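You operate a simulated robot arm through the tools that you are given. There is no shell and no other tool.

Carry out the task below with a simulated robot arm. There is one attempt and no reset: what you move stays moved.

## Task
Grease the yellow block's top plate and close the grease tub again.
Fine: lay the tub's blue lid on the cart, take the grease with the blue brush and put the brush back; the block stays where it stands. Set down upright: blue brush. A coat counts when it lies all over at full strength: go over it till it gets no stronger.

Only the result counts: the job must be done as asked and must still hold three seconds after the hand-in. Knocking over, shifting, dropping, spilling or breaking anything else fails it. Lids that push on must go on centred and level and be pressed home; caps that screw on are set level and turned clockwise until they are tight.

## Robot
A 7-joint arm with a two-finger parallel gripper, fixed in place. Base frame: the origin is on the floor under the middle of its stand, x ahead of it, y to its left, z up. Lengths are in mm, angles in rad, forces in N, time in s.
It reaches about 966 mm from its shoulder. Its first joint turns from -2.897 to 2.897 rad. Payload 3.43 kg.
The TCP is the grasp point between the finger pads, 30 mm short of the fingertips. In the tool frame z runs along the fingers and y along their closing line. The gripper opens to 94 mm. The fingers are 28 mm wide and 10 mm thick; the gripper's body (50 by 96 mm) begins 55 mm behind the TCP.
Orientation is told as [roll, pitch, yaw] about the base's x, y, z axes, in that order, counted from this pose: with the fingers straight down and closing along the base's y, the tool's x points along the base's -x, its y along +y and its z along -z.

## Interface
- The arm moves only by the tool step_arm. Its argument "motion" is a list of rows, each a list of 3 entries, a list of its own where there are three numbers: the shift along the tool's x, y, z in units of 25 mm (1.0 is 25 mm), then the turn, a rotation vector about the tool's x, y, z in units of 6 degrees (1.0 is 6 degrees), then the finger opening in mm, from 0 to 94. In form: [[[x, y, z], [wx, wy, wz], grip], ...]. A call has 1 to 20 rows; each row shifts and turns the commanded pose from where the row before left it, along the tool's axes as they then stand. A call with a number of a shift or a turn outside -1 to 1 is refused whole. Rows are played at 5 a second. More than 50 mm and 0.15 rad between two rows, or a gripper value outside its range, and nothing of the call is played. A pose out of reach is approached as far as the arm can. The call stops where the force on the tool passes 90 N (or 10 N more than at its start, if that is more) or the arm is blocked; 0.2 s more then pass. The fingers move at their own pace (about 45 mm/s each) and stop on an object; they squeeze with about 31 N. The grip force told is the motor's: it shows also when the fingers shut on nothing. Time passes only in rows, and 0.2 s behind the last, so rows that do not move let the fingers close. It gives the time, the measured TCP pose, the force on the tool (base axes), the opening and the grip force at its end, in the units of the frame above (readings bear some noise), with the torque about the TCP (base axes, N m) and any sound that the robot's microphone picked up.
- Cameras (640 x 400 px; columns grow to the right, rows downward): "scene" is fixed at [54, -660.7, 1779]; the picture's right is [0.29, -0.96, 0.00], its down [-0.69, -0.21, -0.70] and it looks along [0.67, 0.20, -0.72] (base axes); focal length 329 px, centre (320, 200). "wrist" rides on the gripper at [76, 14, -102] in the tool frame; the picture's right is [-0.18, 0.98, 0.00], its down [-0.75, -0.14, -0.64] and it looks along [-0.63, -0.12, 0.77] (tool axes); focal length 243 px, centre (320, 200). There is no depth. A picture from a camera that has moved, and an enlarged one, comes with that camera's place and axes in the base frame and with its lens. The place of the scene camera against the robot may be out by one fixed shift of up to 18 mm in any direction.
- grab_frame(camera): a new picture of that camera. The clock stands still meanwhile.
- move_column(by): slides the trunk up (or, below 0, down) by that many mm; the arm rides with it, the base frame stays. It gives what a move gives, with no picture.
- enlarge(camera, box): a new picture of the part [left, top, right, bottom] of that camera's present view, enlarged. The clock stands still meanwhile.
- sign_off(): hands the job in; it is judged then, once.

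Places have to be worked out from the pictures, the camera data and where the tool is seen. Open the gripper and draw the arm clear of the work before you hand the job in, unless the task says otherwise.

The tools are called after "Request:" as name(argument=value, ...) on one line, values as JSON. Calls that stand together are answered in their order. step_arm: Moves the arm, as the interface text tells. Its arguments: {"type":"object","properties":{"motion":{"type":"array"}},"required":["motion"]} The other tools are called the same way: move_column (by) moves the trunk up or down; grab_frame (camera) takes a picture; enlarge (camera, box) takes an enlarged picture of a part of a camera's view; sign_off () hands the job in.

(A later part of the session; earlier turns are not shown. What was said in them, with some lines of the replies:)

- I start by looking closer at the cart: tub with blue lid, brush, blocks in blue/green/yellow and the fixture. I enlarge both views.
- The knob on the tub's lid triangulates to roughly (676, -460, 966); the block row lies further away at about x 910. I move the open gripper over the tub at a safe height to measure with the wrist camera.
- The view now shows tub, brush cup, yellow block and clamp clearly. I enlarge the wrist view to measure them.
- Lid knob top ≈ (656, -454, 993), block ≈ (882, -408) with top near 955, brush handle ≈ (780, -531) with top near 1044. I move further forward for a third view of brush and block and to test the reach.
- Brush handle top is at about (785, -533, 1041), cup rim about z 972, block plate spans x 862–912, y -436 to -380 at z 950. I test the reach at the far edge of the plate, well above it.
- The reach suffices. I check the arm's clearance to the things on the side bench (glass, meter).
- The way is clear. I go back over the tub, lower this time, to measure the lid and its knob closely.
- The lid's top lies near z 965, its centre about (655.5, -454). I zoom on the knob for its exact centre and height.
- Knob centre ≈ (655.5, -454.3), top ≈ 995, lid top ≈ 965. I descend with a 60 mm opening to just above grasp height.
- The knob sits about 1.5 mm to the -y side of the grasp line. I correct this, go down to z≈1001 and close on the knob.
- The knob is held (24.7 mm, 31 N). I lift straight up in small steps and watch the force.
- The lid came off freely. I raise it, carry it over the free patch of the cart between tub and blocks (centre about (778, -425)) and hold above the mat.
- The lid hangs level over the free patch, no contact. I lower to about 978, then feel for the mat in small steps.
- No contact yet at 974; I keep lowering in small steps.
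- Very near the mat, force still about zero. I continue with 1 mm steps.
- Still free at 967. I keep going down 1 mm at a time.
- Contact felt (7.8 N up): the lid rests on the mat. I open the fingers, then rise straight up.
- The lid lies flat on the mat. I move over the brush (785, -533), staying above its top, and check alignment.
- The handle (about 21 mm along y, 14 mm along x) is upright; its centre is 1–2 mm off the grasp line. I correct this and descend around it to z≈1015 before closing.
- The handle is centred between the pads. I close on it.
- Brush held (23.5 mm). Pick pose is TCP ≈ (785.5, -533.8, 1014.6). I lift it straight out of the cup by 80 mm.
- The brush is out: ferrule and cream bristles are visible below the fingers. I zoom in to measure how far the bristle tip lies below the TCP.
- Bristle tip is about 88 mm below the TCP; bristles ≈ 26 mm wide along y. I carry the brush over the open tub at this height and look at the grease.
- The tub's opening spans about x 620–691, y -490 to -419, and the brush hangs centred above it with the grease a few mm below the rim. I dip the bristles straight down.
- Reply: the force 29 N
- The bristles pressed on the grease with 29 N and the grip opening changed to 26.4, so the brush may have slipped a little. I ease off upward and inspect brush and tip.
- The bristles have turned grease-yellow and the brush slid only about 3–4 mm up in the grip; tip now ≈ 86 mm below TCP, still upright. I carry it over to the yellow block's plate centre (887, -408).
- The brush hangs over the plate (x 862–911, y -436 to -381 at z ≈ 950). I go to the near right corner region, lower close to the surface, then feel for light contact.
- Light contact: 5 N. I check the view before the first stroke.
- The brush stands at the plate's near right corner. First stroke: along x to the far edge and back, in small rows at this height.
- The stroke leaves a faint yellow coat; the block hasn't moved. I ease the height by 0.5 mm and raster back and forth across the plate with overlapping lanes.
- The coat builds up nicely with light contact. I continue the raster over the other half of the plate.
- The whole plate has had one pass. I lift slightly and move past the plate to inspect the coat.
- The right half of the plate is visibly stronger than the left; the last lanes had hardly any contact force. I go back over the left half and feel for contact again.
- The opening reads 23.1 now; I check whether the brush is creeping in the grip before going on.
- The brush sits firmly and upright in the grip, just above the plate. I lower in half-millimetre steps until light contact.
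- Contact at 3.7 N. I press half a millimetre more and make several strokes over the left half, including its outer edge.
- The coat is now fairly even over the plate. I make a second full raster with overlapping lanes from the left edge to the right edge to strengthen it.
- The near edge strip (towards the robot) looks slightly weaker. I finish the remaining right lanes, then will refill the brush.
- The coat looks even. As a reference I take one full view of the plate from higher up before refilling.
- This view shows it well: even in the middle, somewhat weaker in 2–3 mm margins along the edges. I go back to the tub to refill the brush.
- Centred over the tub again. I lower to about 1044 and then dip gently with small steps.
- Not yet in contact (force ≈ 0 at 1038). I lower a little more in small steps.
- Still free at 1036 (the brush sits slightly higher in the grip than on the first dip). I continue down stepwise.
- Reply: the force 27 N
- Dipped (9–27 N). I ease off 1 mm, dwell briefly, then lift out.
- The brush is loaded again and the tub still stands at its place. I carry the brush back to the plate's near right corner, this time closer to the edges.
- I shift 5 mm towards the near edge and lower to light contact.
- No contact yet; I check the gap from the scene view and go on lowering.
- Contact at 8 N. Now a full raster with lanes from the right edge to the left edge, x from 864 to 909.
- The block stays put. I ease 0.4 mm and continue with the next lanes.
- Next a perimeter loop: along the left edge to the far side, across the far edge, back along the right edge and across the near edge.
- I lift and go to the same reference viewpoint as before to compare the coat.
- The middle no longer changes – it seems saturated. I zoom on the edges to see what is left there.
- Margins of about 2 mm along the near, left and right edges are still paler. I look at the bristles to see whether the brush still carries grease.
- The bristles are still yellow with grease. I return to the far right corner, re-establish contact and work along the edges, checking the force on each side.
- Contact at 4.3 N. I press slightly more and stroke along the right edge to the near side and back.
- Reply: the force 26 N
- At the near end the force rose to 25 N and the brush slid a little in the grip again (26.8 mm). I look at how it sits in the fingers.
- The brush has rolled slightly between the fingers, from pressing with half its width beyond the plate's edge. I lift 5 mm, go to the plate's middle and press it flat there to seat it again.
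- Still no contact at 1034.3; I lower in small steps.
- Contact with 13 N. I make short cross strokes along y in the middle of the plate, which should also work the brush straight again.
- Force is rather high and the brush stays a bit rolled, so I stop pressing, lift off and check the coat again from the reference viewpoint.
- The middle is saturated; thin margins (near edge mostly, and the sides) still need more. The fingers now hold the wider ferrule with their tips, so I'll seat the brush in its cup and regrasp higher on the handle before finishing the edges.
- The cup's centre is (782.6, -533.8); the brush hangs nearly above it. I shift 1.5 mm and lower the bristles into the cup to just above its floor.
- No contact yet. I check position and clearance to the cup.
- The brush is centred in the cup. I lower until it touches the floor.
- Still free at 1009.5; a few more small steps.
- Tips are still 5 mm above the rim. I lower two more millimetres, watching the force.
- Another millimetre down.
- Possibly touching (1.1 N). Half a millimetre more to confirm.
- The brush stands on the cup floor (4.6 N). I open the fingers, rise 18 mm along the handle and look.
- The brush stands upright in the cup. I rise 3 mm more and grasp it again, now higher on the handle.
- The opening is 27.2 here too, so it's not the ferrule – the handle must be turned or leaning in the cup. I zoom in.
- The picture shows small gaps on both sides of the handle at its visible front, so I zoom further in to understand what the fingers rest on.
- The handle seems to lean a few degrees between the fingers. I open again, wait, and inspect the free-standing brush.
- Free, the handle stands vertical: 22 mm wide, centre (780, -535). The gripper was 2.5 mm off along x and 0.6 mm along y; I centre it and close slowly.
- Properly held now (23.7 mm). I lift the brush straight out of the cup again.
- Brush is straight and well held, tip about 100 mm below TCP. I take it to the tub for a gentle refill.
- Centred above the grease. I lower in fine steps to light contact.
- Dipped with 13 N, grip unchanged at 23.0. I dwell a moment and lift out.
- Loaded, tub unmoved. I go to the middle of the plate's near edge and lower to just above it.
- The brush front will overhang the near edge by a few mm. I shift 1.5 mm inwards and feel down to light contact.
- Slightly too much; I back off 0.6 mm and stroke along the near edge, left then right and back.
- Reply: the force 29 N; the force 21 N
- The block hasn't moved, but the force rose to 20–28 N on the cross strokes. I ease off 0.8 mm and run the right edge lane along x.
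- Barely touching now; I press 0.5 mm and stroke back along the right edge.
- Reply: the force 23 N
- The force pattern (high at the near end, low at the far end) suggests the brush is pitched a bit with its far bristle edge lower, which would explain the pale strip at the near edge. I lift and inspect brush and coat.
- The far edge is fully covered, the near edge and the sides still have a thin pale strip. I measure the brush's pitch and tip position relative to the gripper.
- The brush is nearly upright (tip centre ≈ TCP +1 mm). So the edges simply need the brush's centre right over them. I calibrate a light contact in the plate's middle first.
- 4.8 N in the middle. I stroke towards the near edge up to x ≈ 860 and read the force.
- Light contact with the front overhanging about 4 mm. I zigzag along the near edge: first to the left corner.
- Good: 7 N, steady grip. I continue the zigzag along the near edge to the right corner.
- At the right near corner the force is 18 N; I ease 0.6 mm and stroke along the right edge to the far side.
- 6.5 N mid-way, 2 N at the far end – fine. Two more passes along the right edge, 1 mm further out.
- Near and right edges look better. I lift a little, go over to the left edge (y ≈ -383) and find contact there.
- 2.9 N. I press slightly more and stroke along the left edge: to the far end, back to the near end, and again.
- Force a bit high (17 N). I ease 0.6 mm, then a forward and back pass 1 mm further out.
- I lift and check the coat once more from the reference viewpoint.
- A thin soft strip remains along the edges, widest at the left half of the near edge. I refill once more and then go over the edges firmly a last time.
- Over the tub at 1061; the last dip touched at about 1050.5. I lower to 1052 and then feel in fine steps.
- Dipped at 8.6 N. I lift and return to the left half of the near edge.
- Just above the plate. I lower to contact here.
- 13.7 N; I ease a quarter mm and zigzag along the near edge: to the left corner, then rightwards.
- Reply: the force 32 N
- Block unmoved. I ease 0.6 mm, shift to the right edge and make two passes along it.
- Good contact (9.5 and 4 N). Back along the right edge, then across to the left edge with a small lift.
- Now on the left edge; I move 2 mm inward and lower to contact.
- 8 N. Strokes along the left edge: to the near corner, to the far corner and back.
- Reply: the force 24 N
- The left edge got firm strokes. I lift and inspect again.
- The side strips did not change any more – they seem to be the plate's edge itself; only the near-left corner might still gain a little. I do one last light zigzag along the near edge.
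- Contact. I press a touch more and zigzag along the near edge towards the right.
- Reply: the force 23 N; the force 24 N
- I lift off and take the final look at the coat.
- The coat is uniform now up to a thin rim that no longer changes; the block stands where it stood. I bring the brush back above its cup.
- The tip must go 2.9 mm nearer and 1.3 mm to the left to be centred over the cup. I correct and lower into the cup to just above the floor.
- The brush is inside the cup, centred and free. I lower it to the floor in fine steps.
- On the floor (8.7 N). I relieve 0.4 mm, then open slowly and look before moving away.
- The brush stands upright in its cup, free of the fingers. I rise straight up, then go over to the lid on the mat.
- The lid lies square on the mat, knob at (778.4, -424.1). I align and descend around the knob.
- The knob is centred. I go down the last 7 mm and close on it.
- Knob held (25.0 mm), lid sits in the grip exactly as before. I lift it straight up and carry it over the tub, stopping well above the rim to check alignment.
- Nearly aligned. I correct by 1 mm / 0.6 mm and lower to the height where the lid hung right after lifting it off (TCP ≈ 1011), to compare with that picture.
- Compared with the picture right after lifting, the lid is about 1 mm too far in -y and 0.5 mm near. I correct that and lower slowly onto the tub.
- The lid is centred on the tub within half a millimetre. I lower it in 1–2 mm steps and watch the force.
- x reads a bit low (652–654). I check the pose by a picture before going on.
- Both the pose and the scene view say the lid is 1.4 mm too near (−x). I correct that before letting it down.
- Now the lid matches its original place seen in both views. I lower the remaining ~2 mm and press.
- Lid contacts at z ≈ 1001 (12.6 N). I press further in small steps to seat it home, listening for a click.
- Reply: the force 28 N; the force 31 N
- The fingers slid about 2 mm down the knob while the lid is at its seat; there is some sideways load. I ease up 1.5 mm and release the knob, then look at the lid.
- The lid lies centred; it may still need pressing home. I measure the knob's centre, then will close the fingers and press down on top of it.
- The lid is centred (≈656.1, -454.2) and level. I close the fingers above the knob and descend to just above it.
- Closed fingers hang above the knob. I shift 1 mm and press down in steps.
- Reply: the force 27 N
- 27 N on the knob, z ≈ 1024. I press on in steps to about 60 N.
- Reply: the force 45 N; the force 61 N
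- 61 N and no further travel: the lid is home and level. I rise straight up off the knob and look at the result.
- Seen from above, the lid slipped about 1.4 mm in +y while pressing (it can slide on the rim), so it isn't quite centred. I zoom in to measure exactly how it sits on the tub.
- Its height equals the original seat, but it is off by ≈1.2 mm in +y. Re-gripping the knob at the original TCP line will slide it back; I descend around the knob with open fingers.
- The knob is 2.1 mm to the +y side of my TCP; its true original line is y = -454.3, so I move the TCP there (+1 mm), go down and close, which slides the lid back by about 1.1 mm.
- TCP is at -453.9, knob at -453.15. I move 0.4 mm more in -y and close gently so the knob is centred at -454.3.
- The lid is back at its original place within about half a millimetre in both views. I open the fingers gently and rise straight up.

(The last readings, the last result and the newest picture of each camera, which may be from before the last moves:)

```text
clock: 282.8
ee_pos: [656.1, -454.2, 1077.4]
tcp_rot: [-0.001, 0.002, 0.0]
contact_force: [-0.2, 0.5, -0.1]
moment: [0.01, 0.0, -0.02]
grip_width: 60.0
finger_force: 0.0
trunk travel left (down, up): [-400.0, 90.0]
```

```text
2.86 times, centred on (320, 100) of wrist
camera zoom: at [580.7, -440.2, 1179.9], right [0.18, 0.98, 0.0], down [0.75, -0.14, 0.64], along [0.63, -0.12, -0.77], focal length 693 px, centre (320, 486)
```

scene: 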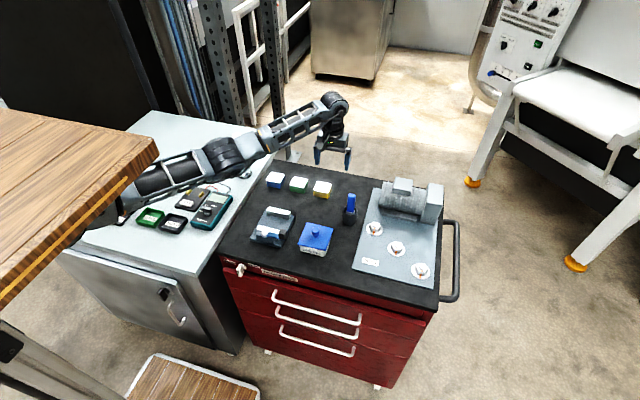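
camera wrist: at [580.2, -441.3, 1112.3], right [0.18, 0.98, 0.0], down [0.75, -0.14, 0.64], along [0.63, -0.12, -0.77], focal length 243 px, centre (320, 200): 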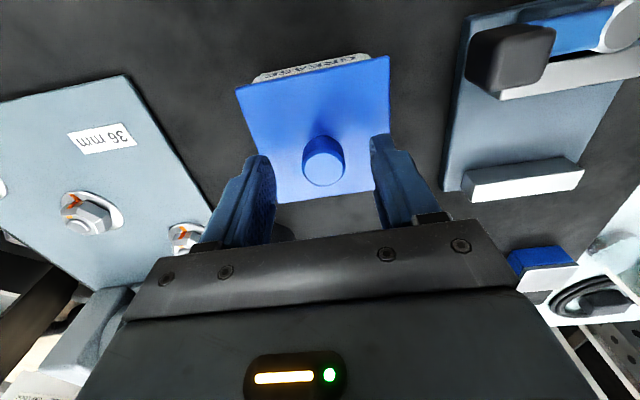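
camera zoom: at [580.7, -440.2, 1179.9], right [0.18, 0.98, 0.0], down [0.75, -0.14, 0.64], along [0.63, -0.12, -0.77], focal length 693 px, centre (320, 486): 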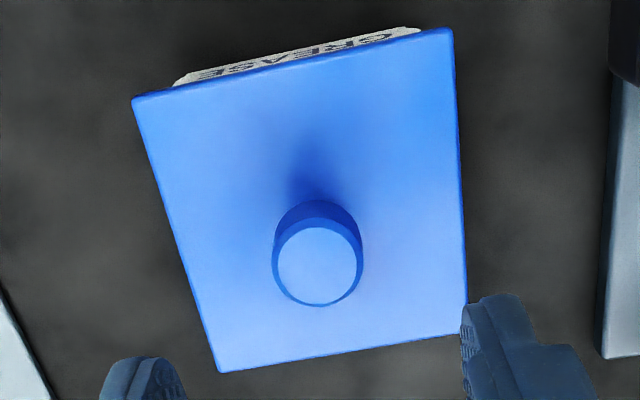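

The lid sits as at the start (within ~0.5 mm). I give it one more gentle, purely vertical press with closed fingers to make sure it is home.

Request:
step_arm(motion=[[[0, -0.01, 0], [0, 0, 0], 20], [[0, 0, 0], [0, 0, 0], 0], [[0, 0, 0], [0, 0, 0], 0], [[0, 0, 0], [0, 0, 0], 0], [[0, 0, 0.7], [0, 0, 0], 0], [[0, 0, 0.7], [0, 0, 0], 0], [[0, 0, 0.5], [0, 0, 0], 0], [[0, 0, 0.1], [0, 0, 0], 0], [[0, 0, 0], [0, 0, 0], 0]])

Request:
step_arm(motion=[[[0, 0, 0.06], [0, 0, 0], 0], [[0, 0, 0], [0, 0, 0], 0]])

Request:
step_arm(motion=[[[0, 0, 0.04], [0, 0, 0], 0], [[0, 0, 0], [0, 0, 0], 0]])

```text
clock: 284.8
ee_pos: [653.2, -454.6, 1026.6]
tcp_rot: [0.0, -0.002, 0.002]
contact_force: [-0.8, 0.2, 0.2]
moment: [-0.02, 0.0, 0.01]
grip_width: 0.2
finger_force: 30.7
trunk travel left (down, up): [-400.0, 90.0]
```

```text
clock: 285.4
ee_pos: [654.7, -454.8, 1024.7]
tcp_rot: [-0.002, 0.0, 0.001]
contact_force: [1.1, 0.0, 0.0]
moment: [-0.01, 0.01, 0.01]
grip_width: 0.0
finger_force: 30.9
trunk travel left (down, up): [-400.0, 90.0]
```

```text
clock: 286.0
ee_pos: [654.0, -454.9, 1024.1]
tcp_rot: [0.0, 0.0, 0.0]
contact_force: [-0.8, 0.2, 0.7]
moment: [0.03, -0.02, -0.03]
grip_width: 0.0
finger_force: 31.5
trunk travel left (down, up): [-400.0, 90.0]
```

Request:
step_arm(motion=[[[0, 0, 0.04], [0, 0, 0], 0], [[0, 0, 0], [0, 0, 0], 0]])

Request:
step_arm(motion=[[[0, 0, 0.03], [0, 0, 0], 0], [[0, 0, 0], [0, 0, 0], 0]])

```text
clock: 286.6
ee_pos: [654.4, -452.9, 1024.1]
tcp_rot: [0.0, 0.001, 0.0]
contact_force: [-1.3, 1.3, 5.8]
moment: [0.02, 0.04, 0.01]
grip_width: 0.0
finger_force: 30.8
trunk travel left (down, up): [-400.0, 90.0]
```

```text
clock: 287.2
ee_pos: [654.3, -453.8, 1023.9]
tcp_rot: [-0.001, -0.002, 0.001]
contact_force: [2.9, 0.6, 15.2]
moment: [-0.03, -0.09, -0.08]
grip_width: 0.1
finger_force: 31.1
trunk travel left (down, up): [-400.0, 90.0]
```

15 N with hardly any sideways load. A little more, then off.

Request:
step_arm(motion=[[[0, 0, 0.03], [0, 0, 0], 0], [[0, 0, 0], [0, 0, 0], 0]])

Request:
step_arm(motion=[[[0, 0, -0.12], [0, 0, 0], 0], [[0, 0, -0.2], [0, 0, 0], 0], [[0, 0, -0.5], [0, 0, 0], 0], [[0, 0, -0.8], [0, 0, 0], 0], [[0, 0, -0.9], [0, 0, 0], 0], [[0, 0, -0.9], [0, 0, 0], 0], [[0, 0, 0], [0, 0, 0], 0]])

Request:
enlarge(camera="scene", box=[280, 210, 360, 260])

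Request:
enlarge(camera="wrist", box=[240, 30, 400, 150])

```text
clock: 287.8
ee_pos: [654.7, -454.6, 1024.5]
tcp_rot: [-0.002, -0.003, 0.0]
contact_force: [-0.7, 3.0, 26.6]
moment: [0.11, -0.04, 0.01]
grip_width: 0.0
finger_force: 31.5
trunk travel left (down, up): [-400.0, 90.0]
```

```text
clock: 289.4
ee_pos: [654.2, -452.7, 1106.3]
tcp_rot: [-0.001, 0.0, 0.0]
contact_force: [0.1, 0.2, 0.6]
moment: [0.0, 0.05, -0.02]
grip_width: 0.0
finger_force: 31.3
trunk travel left (down, up): [-400.0, 90.0]
```

```text
8.00 times, centred on (320, 235) of scene
camera zoom: at [54.0, -660.7, 1779.0], right [0.29, -0.96, 0.0], down [-0.69, -0.21, -0.7], along [0.67, 0.2, -0.72], focal length 2634 px, centre (320, -80)
```

zoom: 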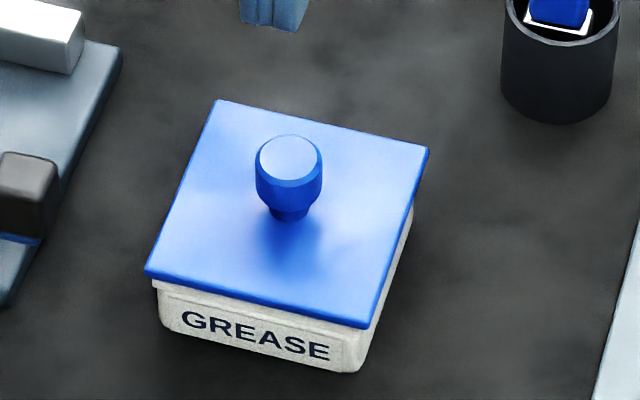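

```text
3.33 times, centred on (320, 90) of wrist
camera zoom: at [579.0, -438.2, 1209.4], right [0.18, 0.98, 0.0], down [0.75, -0.14, 0.64], along [0.63, -0.12, -0.77], focal length 809 px, centre (320, 567)
```

zoom: 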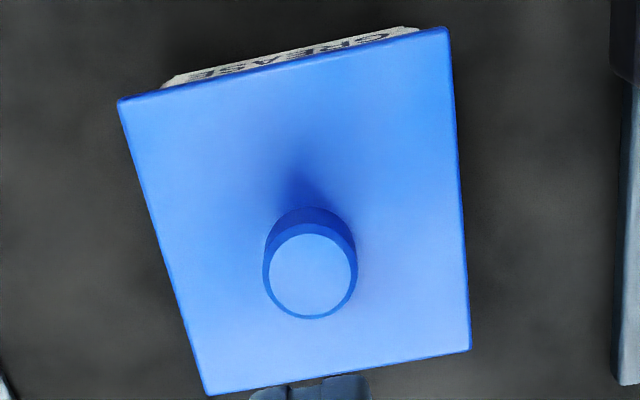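

After the press the lid is about 0.8 mm towards -y of its original centre. I do one last fine centring: re-grip at TCP y = -454.3 and release.

Request:
step_arm(motion=[[[-0.04, -0.084, 0], [0, 0, 0], 40], [[0, 0, 0.4], [0, 0, 0], 60], [[0, 0, 0.8], [0, 0, 0], 60], [[0, 0, 0.8], [0, 0, 0], 60], [[0, 0, 0.8], [0, 0, 0], 60], [[0, 0, 0.8], [0, 0, 0], 60], [[0, 0, 0.5], [0, 0, 0], 50], [[0, 0, 0], [0, 0, 0], 45]])

Request:
enlarge(camera="wrist", box=[240, 100, 400, 220])

```text
clock: 291.2
ee_pos: [657.3, -456.7, 1006.4]
tcp_rot: [-0.001, 0.0, 0.0]
contact_force: [0.2, 0.8, 0.1]
moment: [0.0, 0.04, 0.02]
grip_width: 44.9
finger_force: 0.0
trunk travel left (down, up): [-400.0, 90.0]
```

```text
3.33 times, centred on (320, 160) of wrist
camera zoom: at [581.5, -441.6, 1108.5], right [0.18, 0.98, 0.0], down [0.75, -0.14, 0.64], along [0.63, -0.12, -0.77], focal length 809 px, centre (320, 333)
```

zoom: 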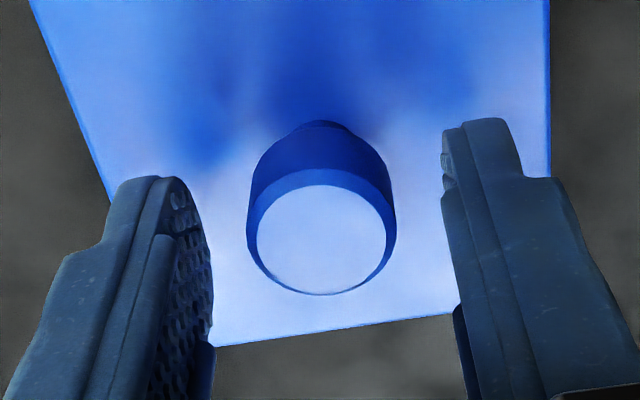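

Knob is at y ≈ -455.4. I move the TCP to -454.4, lower 3 mm and close gently.

Request:
step_arm(motion=[[[0.03, 0.048, 0.12], [0, 0, 0], 45], [[0, 0, 0], [0, 0, 0], 36], [[0, 0, 0], [0, 0, 0], 30], [[0, 0, 0], [0, 0, 0], 28]])

Request:
enlarge(camera="wrist", box=[240, 100, 400, 220])

```text
clock: 292.2
ee_pos: [656.9, -454.3, 1001.7]
tcp_rot: [0.0, 0.001, 0.001]
contact_force: [0.3, 0.2, -0.3]
moment: [0.03, 0.03, 0.03]
grip_width: 28.0
finger_force: 0.0
trunk travel left (down, up): [-400.0, 90.0]
```

```text
3.33 times, centred on (320, 160) of wrist
camera zoom: at [580.2, -440.6, 1105.1], right [0.18, 0.98, 0.0], down [0.75, -0.14, 0.64], along [0.63, -0.12, -0.77], focal length 809 px, centre (320, 333)
```

zoom: 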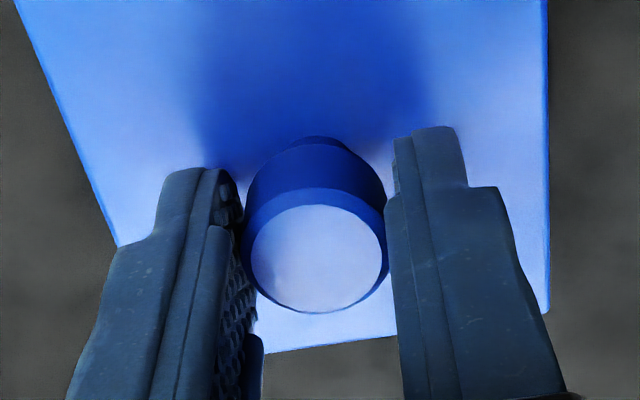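

The knob is 0.8 mm off centre; closing will shift the lid by that. I nudge +0.2 mm and close, then open and rise.

Request:
step_arm(motion=[[[0, 0.01, 0], [0, 0, 0], 27], [[0, 0, 0], [0, 0, 0], 26], [[0, 0, 0], [0, 0, 0], 25], [[0, 0, 0], [0, 0, 0], 24.5], [[0, 0, 0], [0, 0, 0], 26], [[0, 0, 0], [0, 0, 0], 30], [[0, 0, 0], [0, 0, 0], 45], [[0, 0, 0], [0, 0, 0], 60], [[0, 0, 0], [0, 0, 0], 60], [[0, 0, -0.4], [0, 0, 0], 60], [[0, 0, -0.8], [0, 0, 0], 60], [[0, 0, -0.9], [0, 0, 0], 80], [[0, 0, -0.9], [0, 0, 0], 94], [[0, 0, -0.9], [0, 0, 0], 94], [[0, 0, 0], [0, 0, 0], 94]])

Request:
enlarge(camera="scene", box=[280, 210, 360, 260])

Request:
enlarge(camera="wrist", box=[240, 30, 400, 150])

```text
clock: 295.4
ee_pos: [656.0, -454.4, 1098.1]
tcp_rot: [0.0, 0.002, 0.0]
contact_force: [-0.1, 0.2, -0.8]
moment: [0.03, 0.0, -0.01]
grip_width: 93.6
finger_force: 0.0
trunk travel left (down, up): [-400.0, 90.0]
```

```text
8.00 times, centred on (320, 235) of scene
camera zoom: at [54.0, -660.7, 1779.0], right [0.29, -0.96, 0.0], down [-0.69, -0.21, -0.7], along [0.67, 0.2, -0.72], focal length 2634 px, centre (320, -80)
```

zoom: 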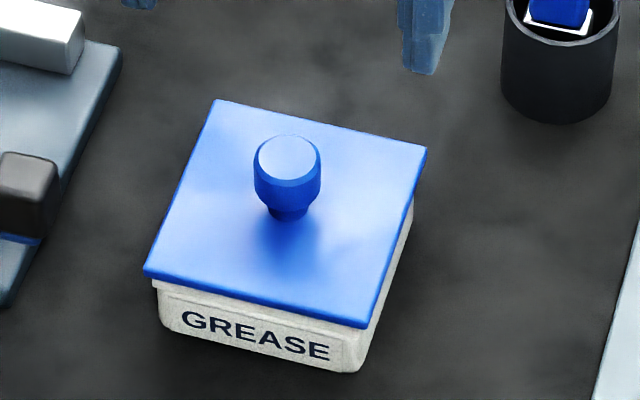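

```text
3.33 times, centred on (320, 90) of wrist
camera zoom: at [580.8, -440.2, 1201.0], right [0.18, 0.98, 0.0], down [0.75, -0.14, 0.64], along [0.63, -0.12, -0.77], focal length 809 px, centre (320, 567)
```

zoom: 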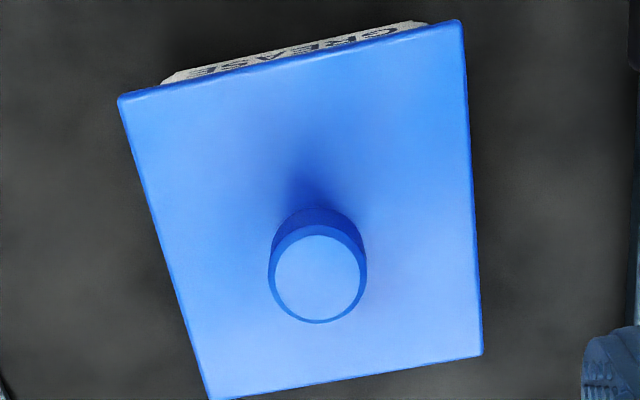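

The lid is now exactly where it was at the start, level and seated. I draw the arm up and back to its start pose with the gripper open and check the whole scene.

Request:
step_arm(motion=[[[0, 0, -0.8], [0, 0, 0], 94], [[0, 0, -0.9], [0, 0, 0], 94], [[0, 0, -0.9], [0, 0, 0], 94], [[0.6, 0.2, -0.6], [0, 0, 0], 94], [[0.8, 0.28, -0.5], [0, 0, 0], 94], [[0.8, 0.28, -0.5], [0, 0, 0], 94], [[0.8, 0.28, -0.5], [0, 0, 0], 94], [[0.8, 0.28, -0.5], [0, 0, 0], 94], [[0.8, 0.28, -0.5], [0, 0, 0], 94], [[0.8, 0.28, -0.5], [0, 0, 0], 94], [[0.8, 0.28, -0.5], [0, 0, 0], 94], [[0.8, 0.28, -0.4], [0, 0, 0], 94], [[0.8, 0.28, -0.2], [0, 0, 0], 94], [[0.7, 0.2, 0], [0, 0, 0], 94], [[0, 0, 0], [0, 0, 0], 94]])

Request:
grab_frame(camera="scene")

Request:
enlarge(camera="scene", box=[240, 150, 400, 270])

Request:
enlarge(camera="scene", box=[290, 160, 370, 220])

```text
clock: 298.6
ee_pos: [443.6, -385.0, 1279.7]
tcp_rot: [0.0, 0.001, 0.002]
contact_force: [0.3, -0.1, -0.2]
moment: [0.0, 0.01, 0.0]
grip_width: 94.2
finger_force: 0.0
trunk travel left (down, up): [-400.0, 90.0]
```

```text
taken
```

scene: 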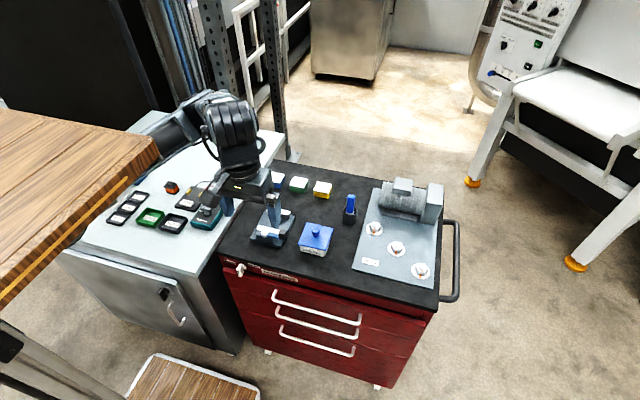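

```text
3.33 times, centred on (320, 210) of scene
camera zoom: at [54.0, -660.7, 1779.0], right [0.29, -0.96, 0.0], down [-0.69, -0.21, -0.7], along [0.67, 0.2, -0.72], focal length 1098 px, centre (320, 167)
```

zoom: 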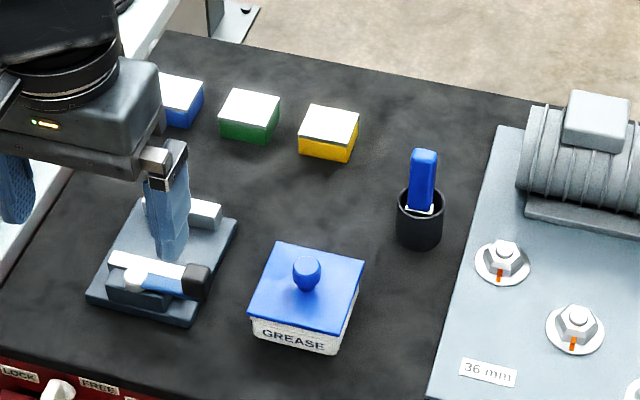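

```text
6.67 times, centred on (330, 190) of scene
camera zoom: at [54.0, -660.7, 1779.0], right [0.29, -0.96, 0.0], down [-0.69, -0.21, -0.7], along [0.67, 0.2, -0.72], focal length 2195 px, centre (253, 267)
```

zoom: 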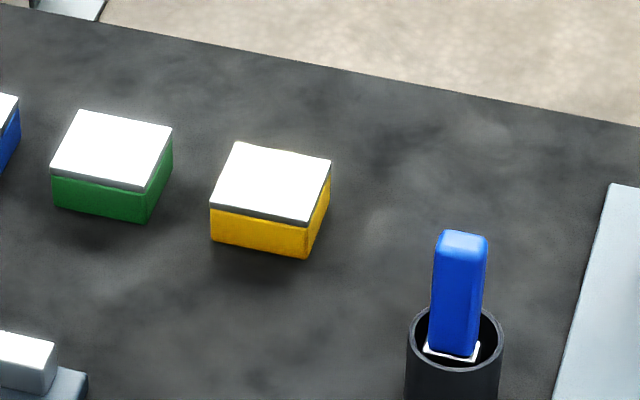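

Everything stands in order: the yellow block is coated and in its place, the brush is upright in its cup, the tub is closed, and the gripper is open and clear. I hand the job in.

Request:
sign_off()

```text
The job is handed in.
```

I greased the yellow block's top plate, put the blue brush back upright in its cup, and closed the grease tub. I then opened the gripper, drew the arm clear and handed the job in.

- **Coat:** I brushed the whole plate repeatedly, refilling the brush three times, until it got no stronger. A thin, slightly paler strip of about 1–2 mm stayed along the edges. It stopped changing with further strokes, so I took it to be the plate's edge.
- **Block:** it still stands where it was; the pictures show no shift.
- **Brush:** it leaned and slid in the fingers once during the work, so I set it back in the cup and gripped it again higher up. It now stands upright and free.
- **Lid:** pressing it slid it about 1 mm off centre, so I recentred it. It now sits level, at its original height and within about half a millimetre of its original place. I pressed it with up to 61 N before recentring it and heard no click; no pressing followed the last small recentring.

Nothing else on the cart or bench was moved, as far as the pictures show.
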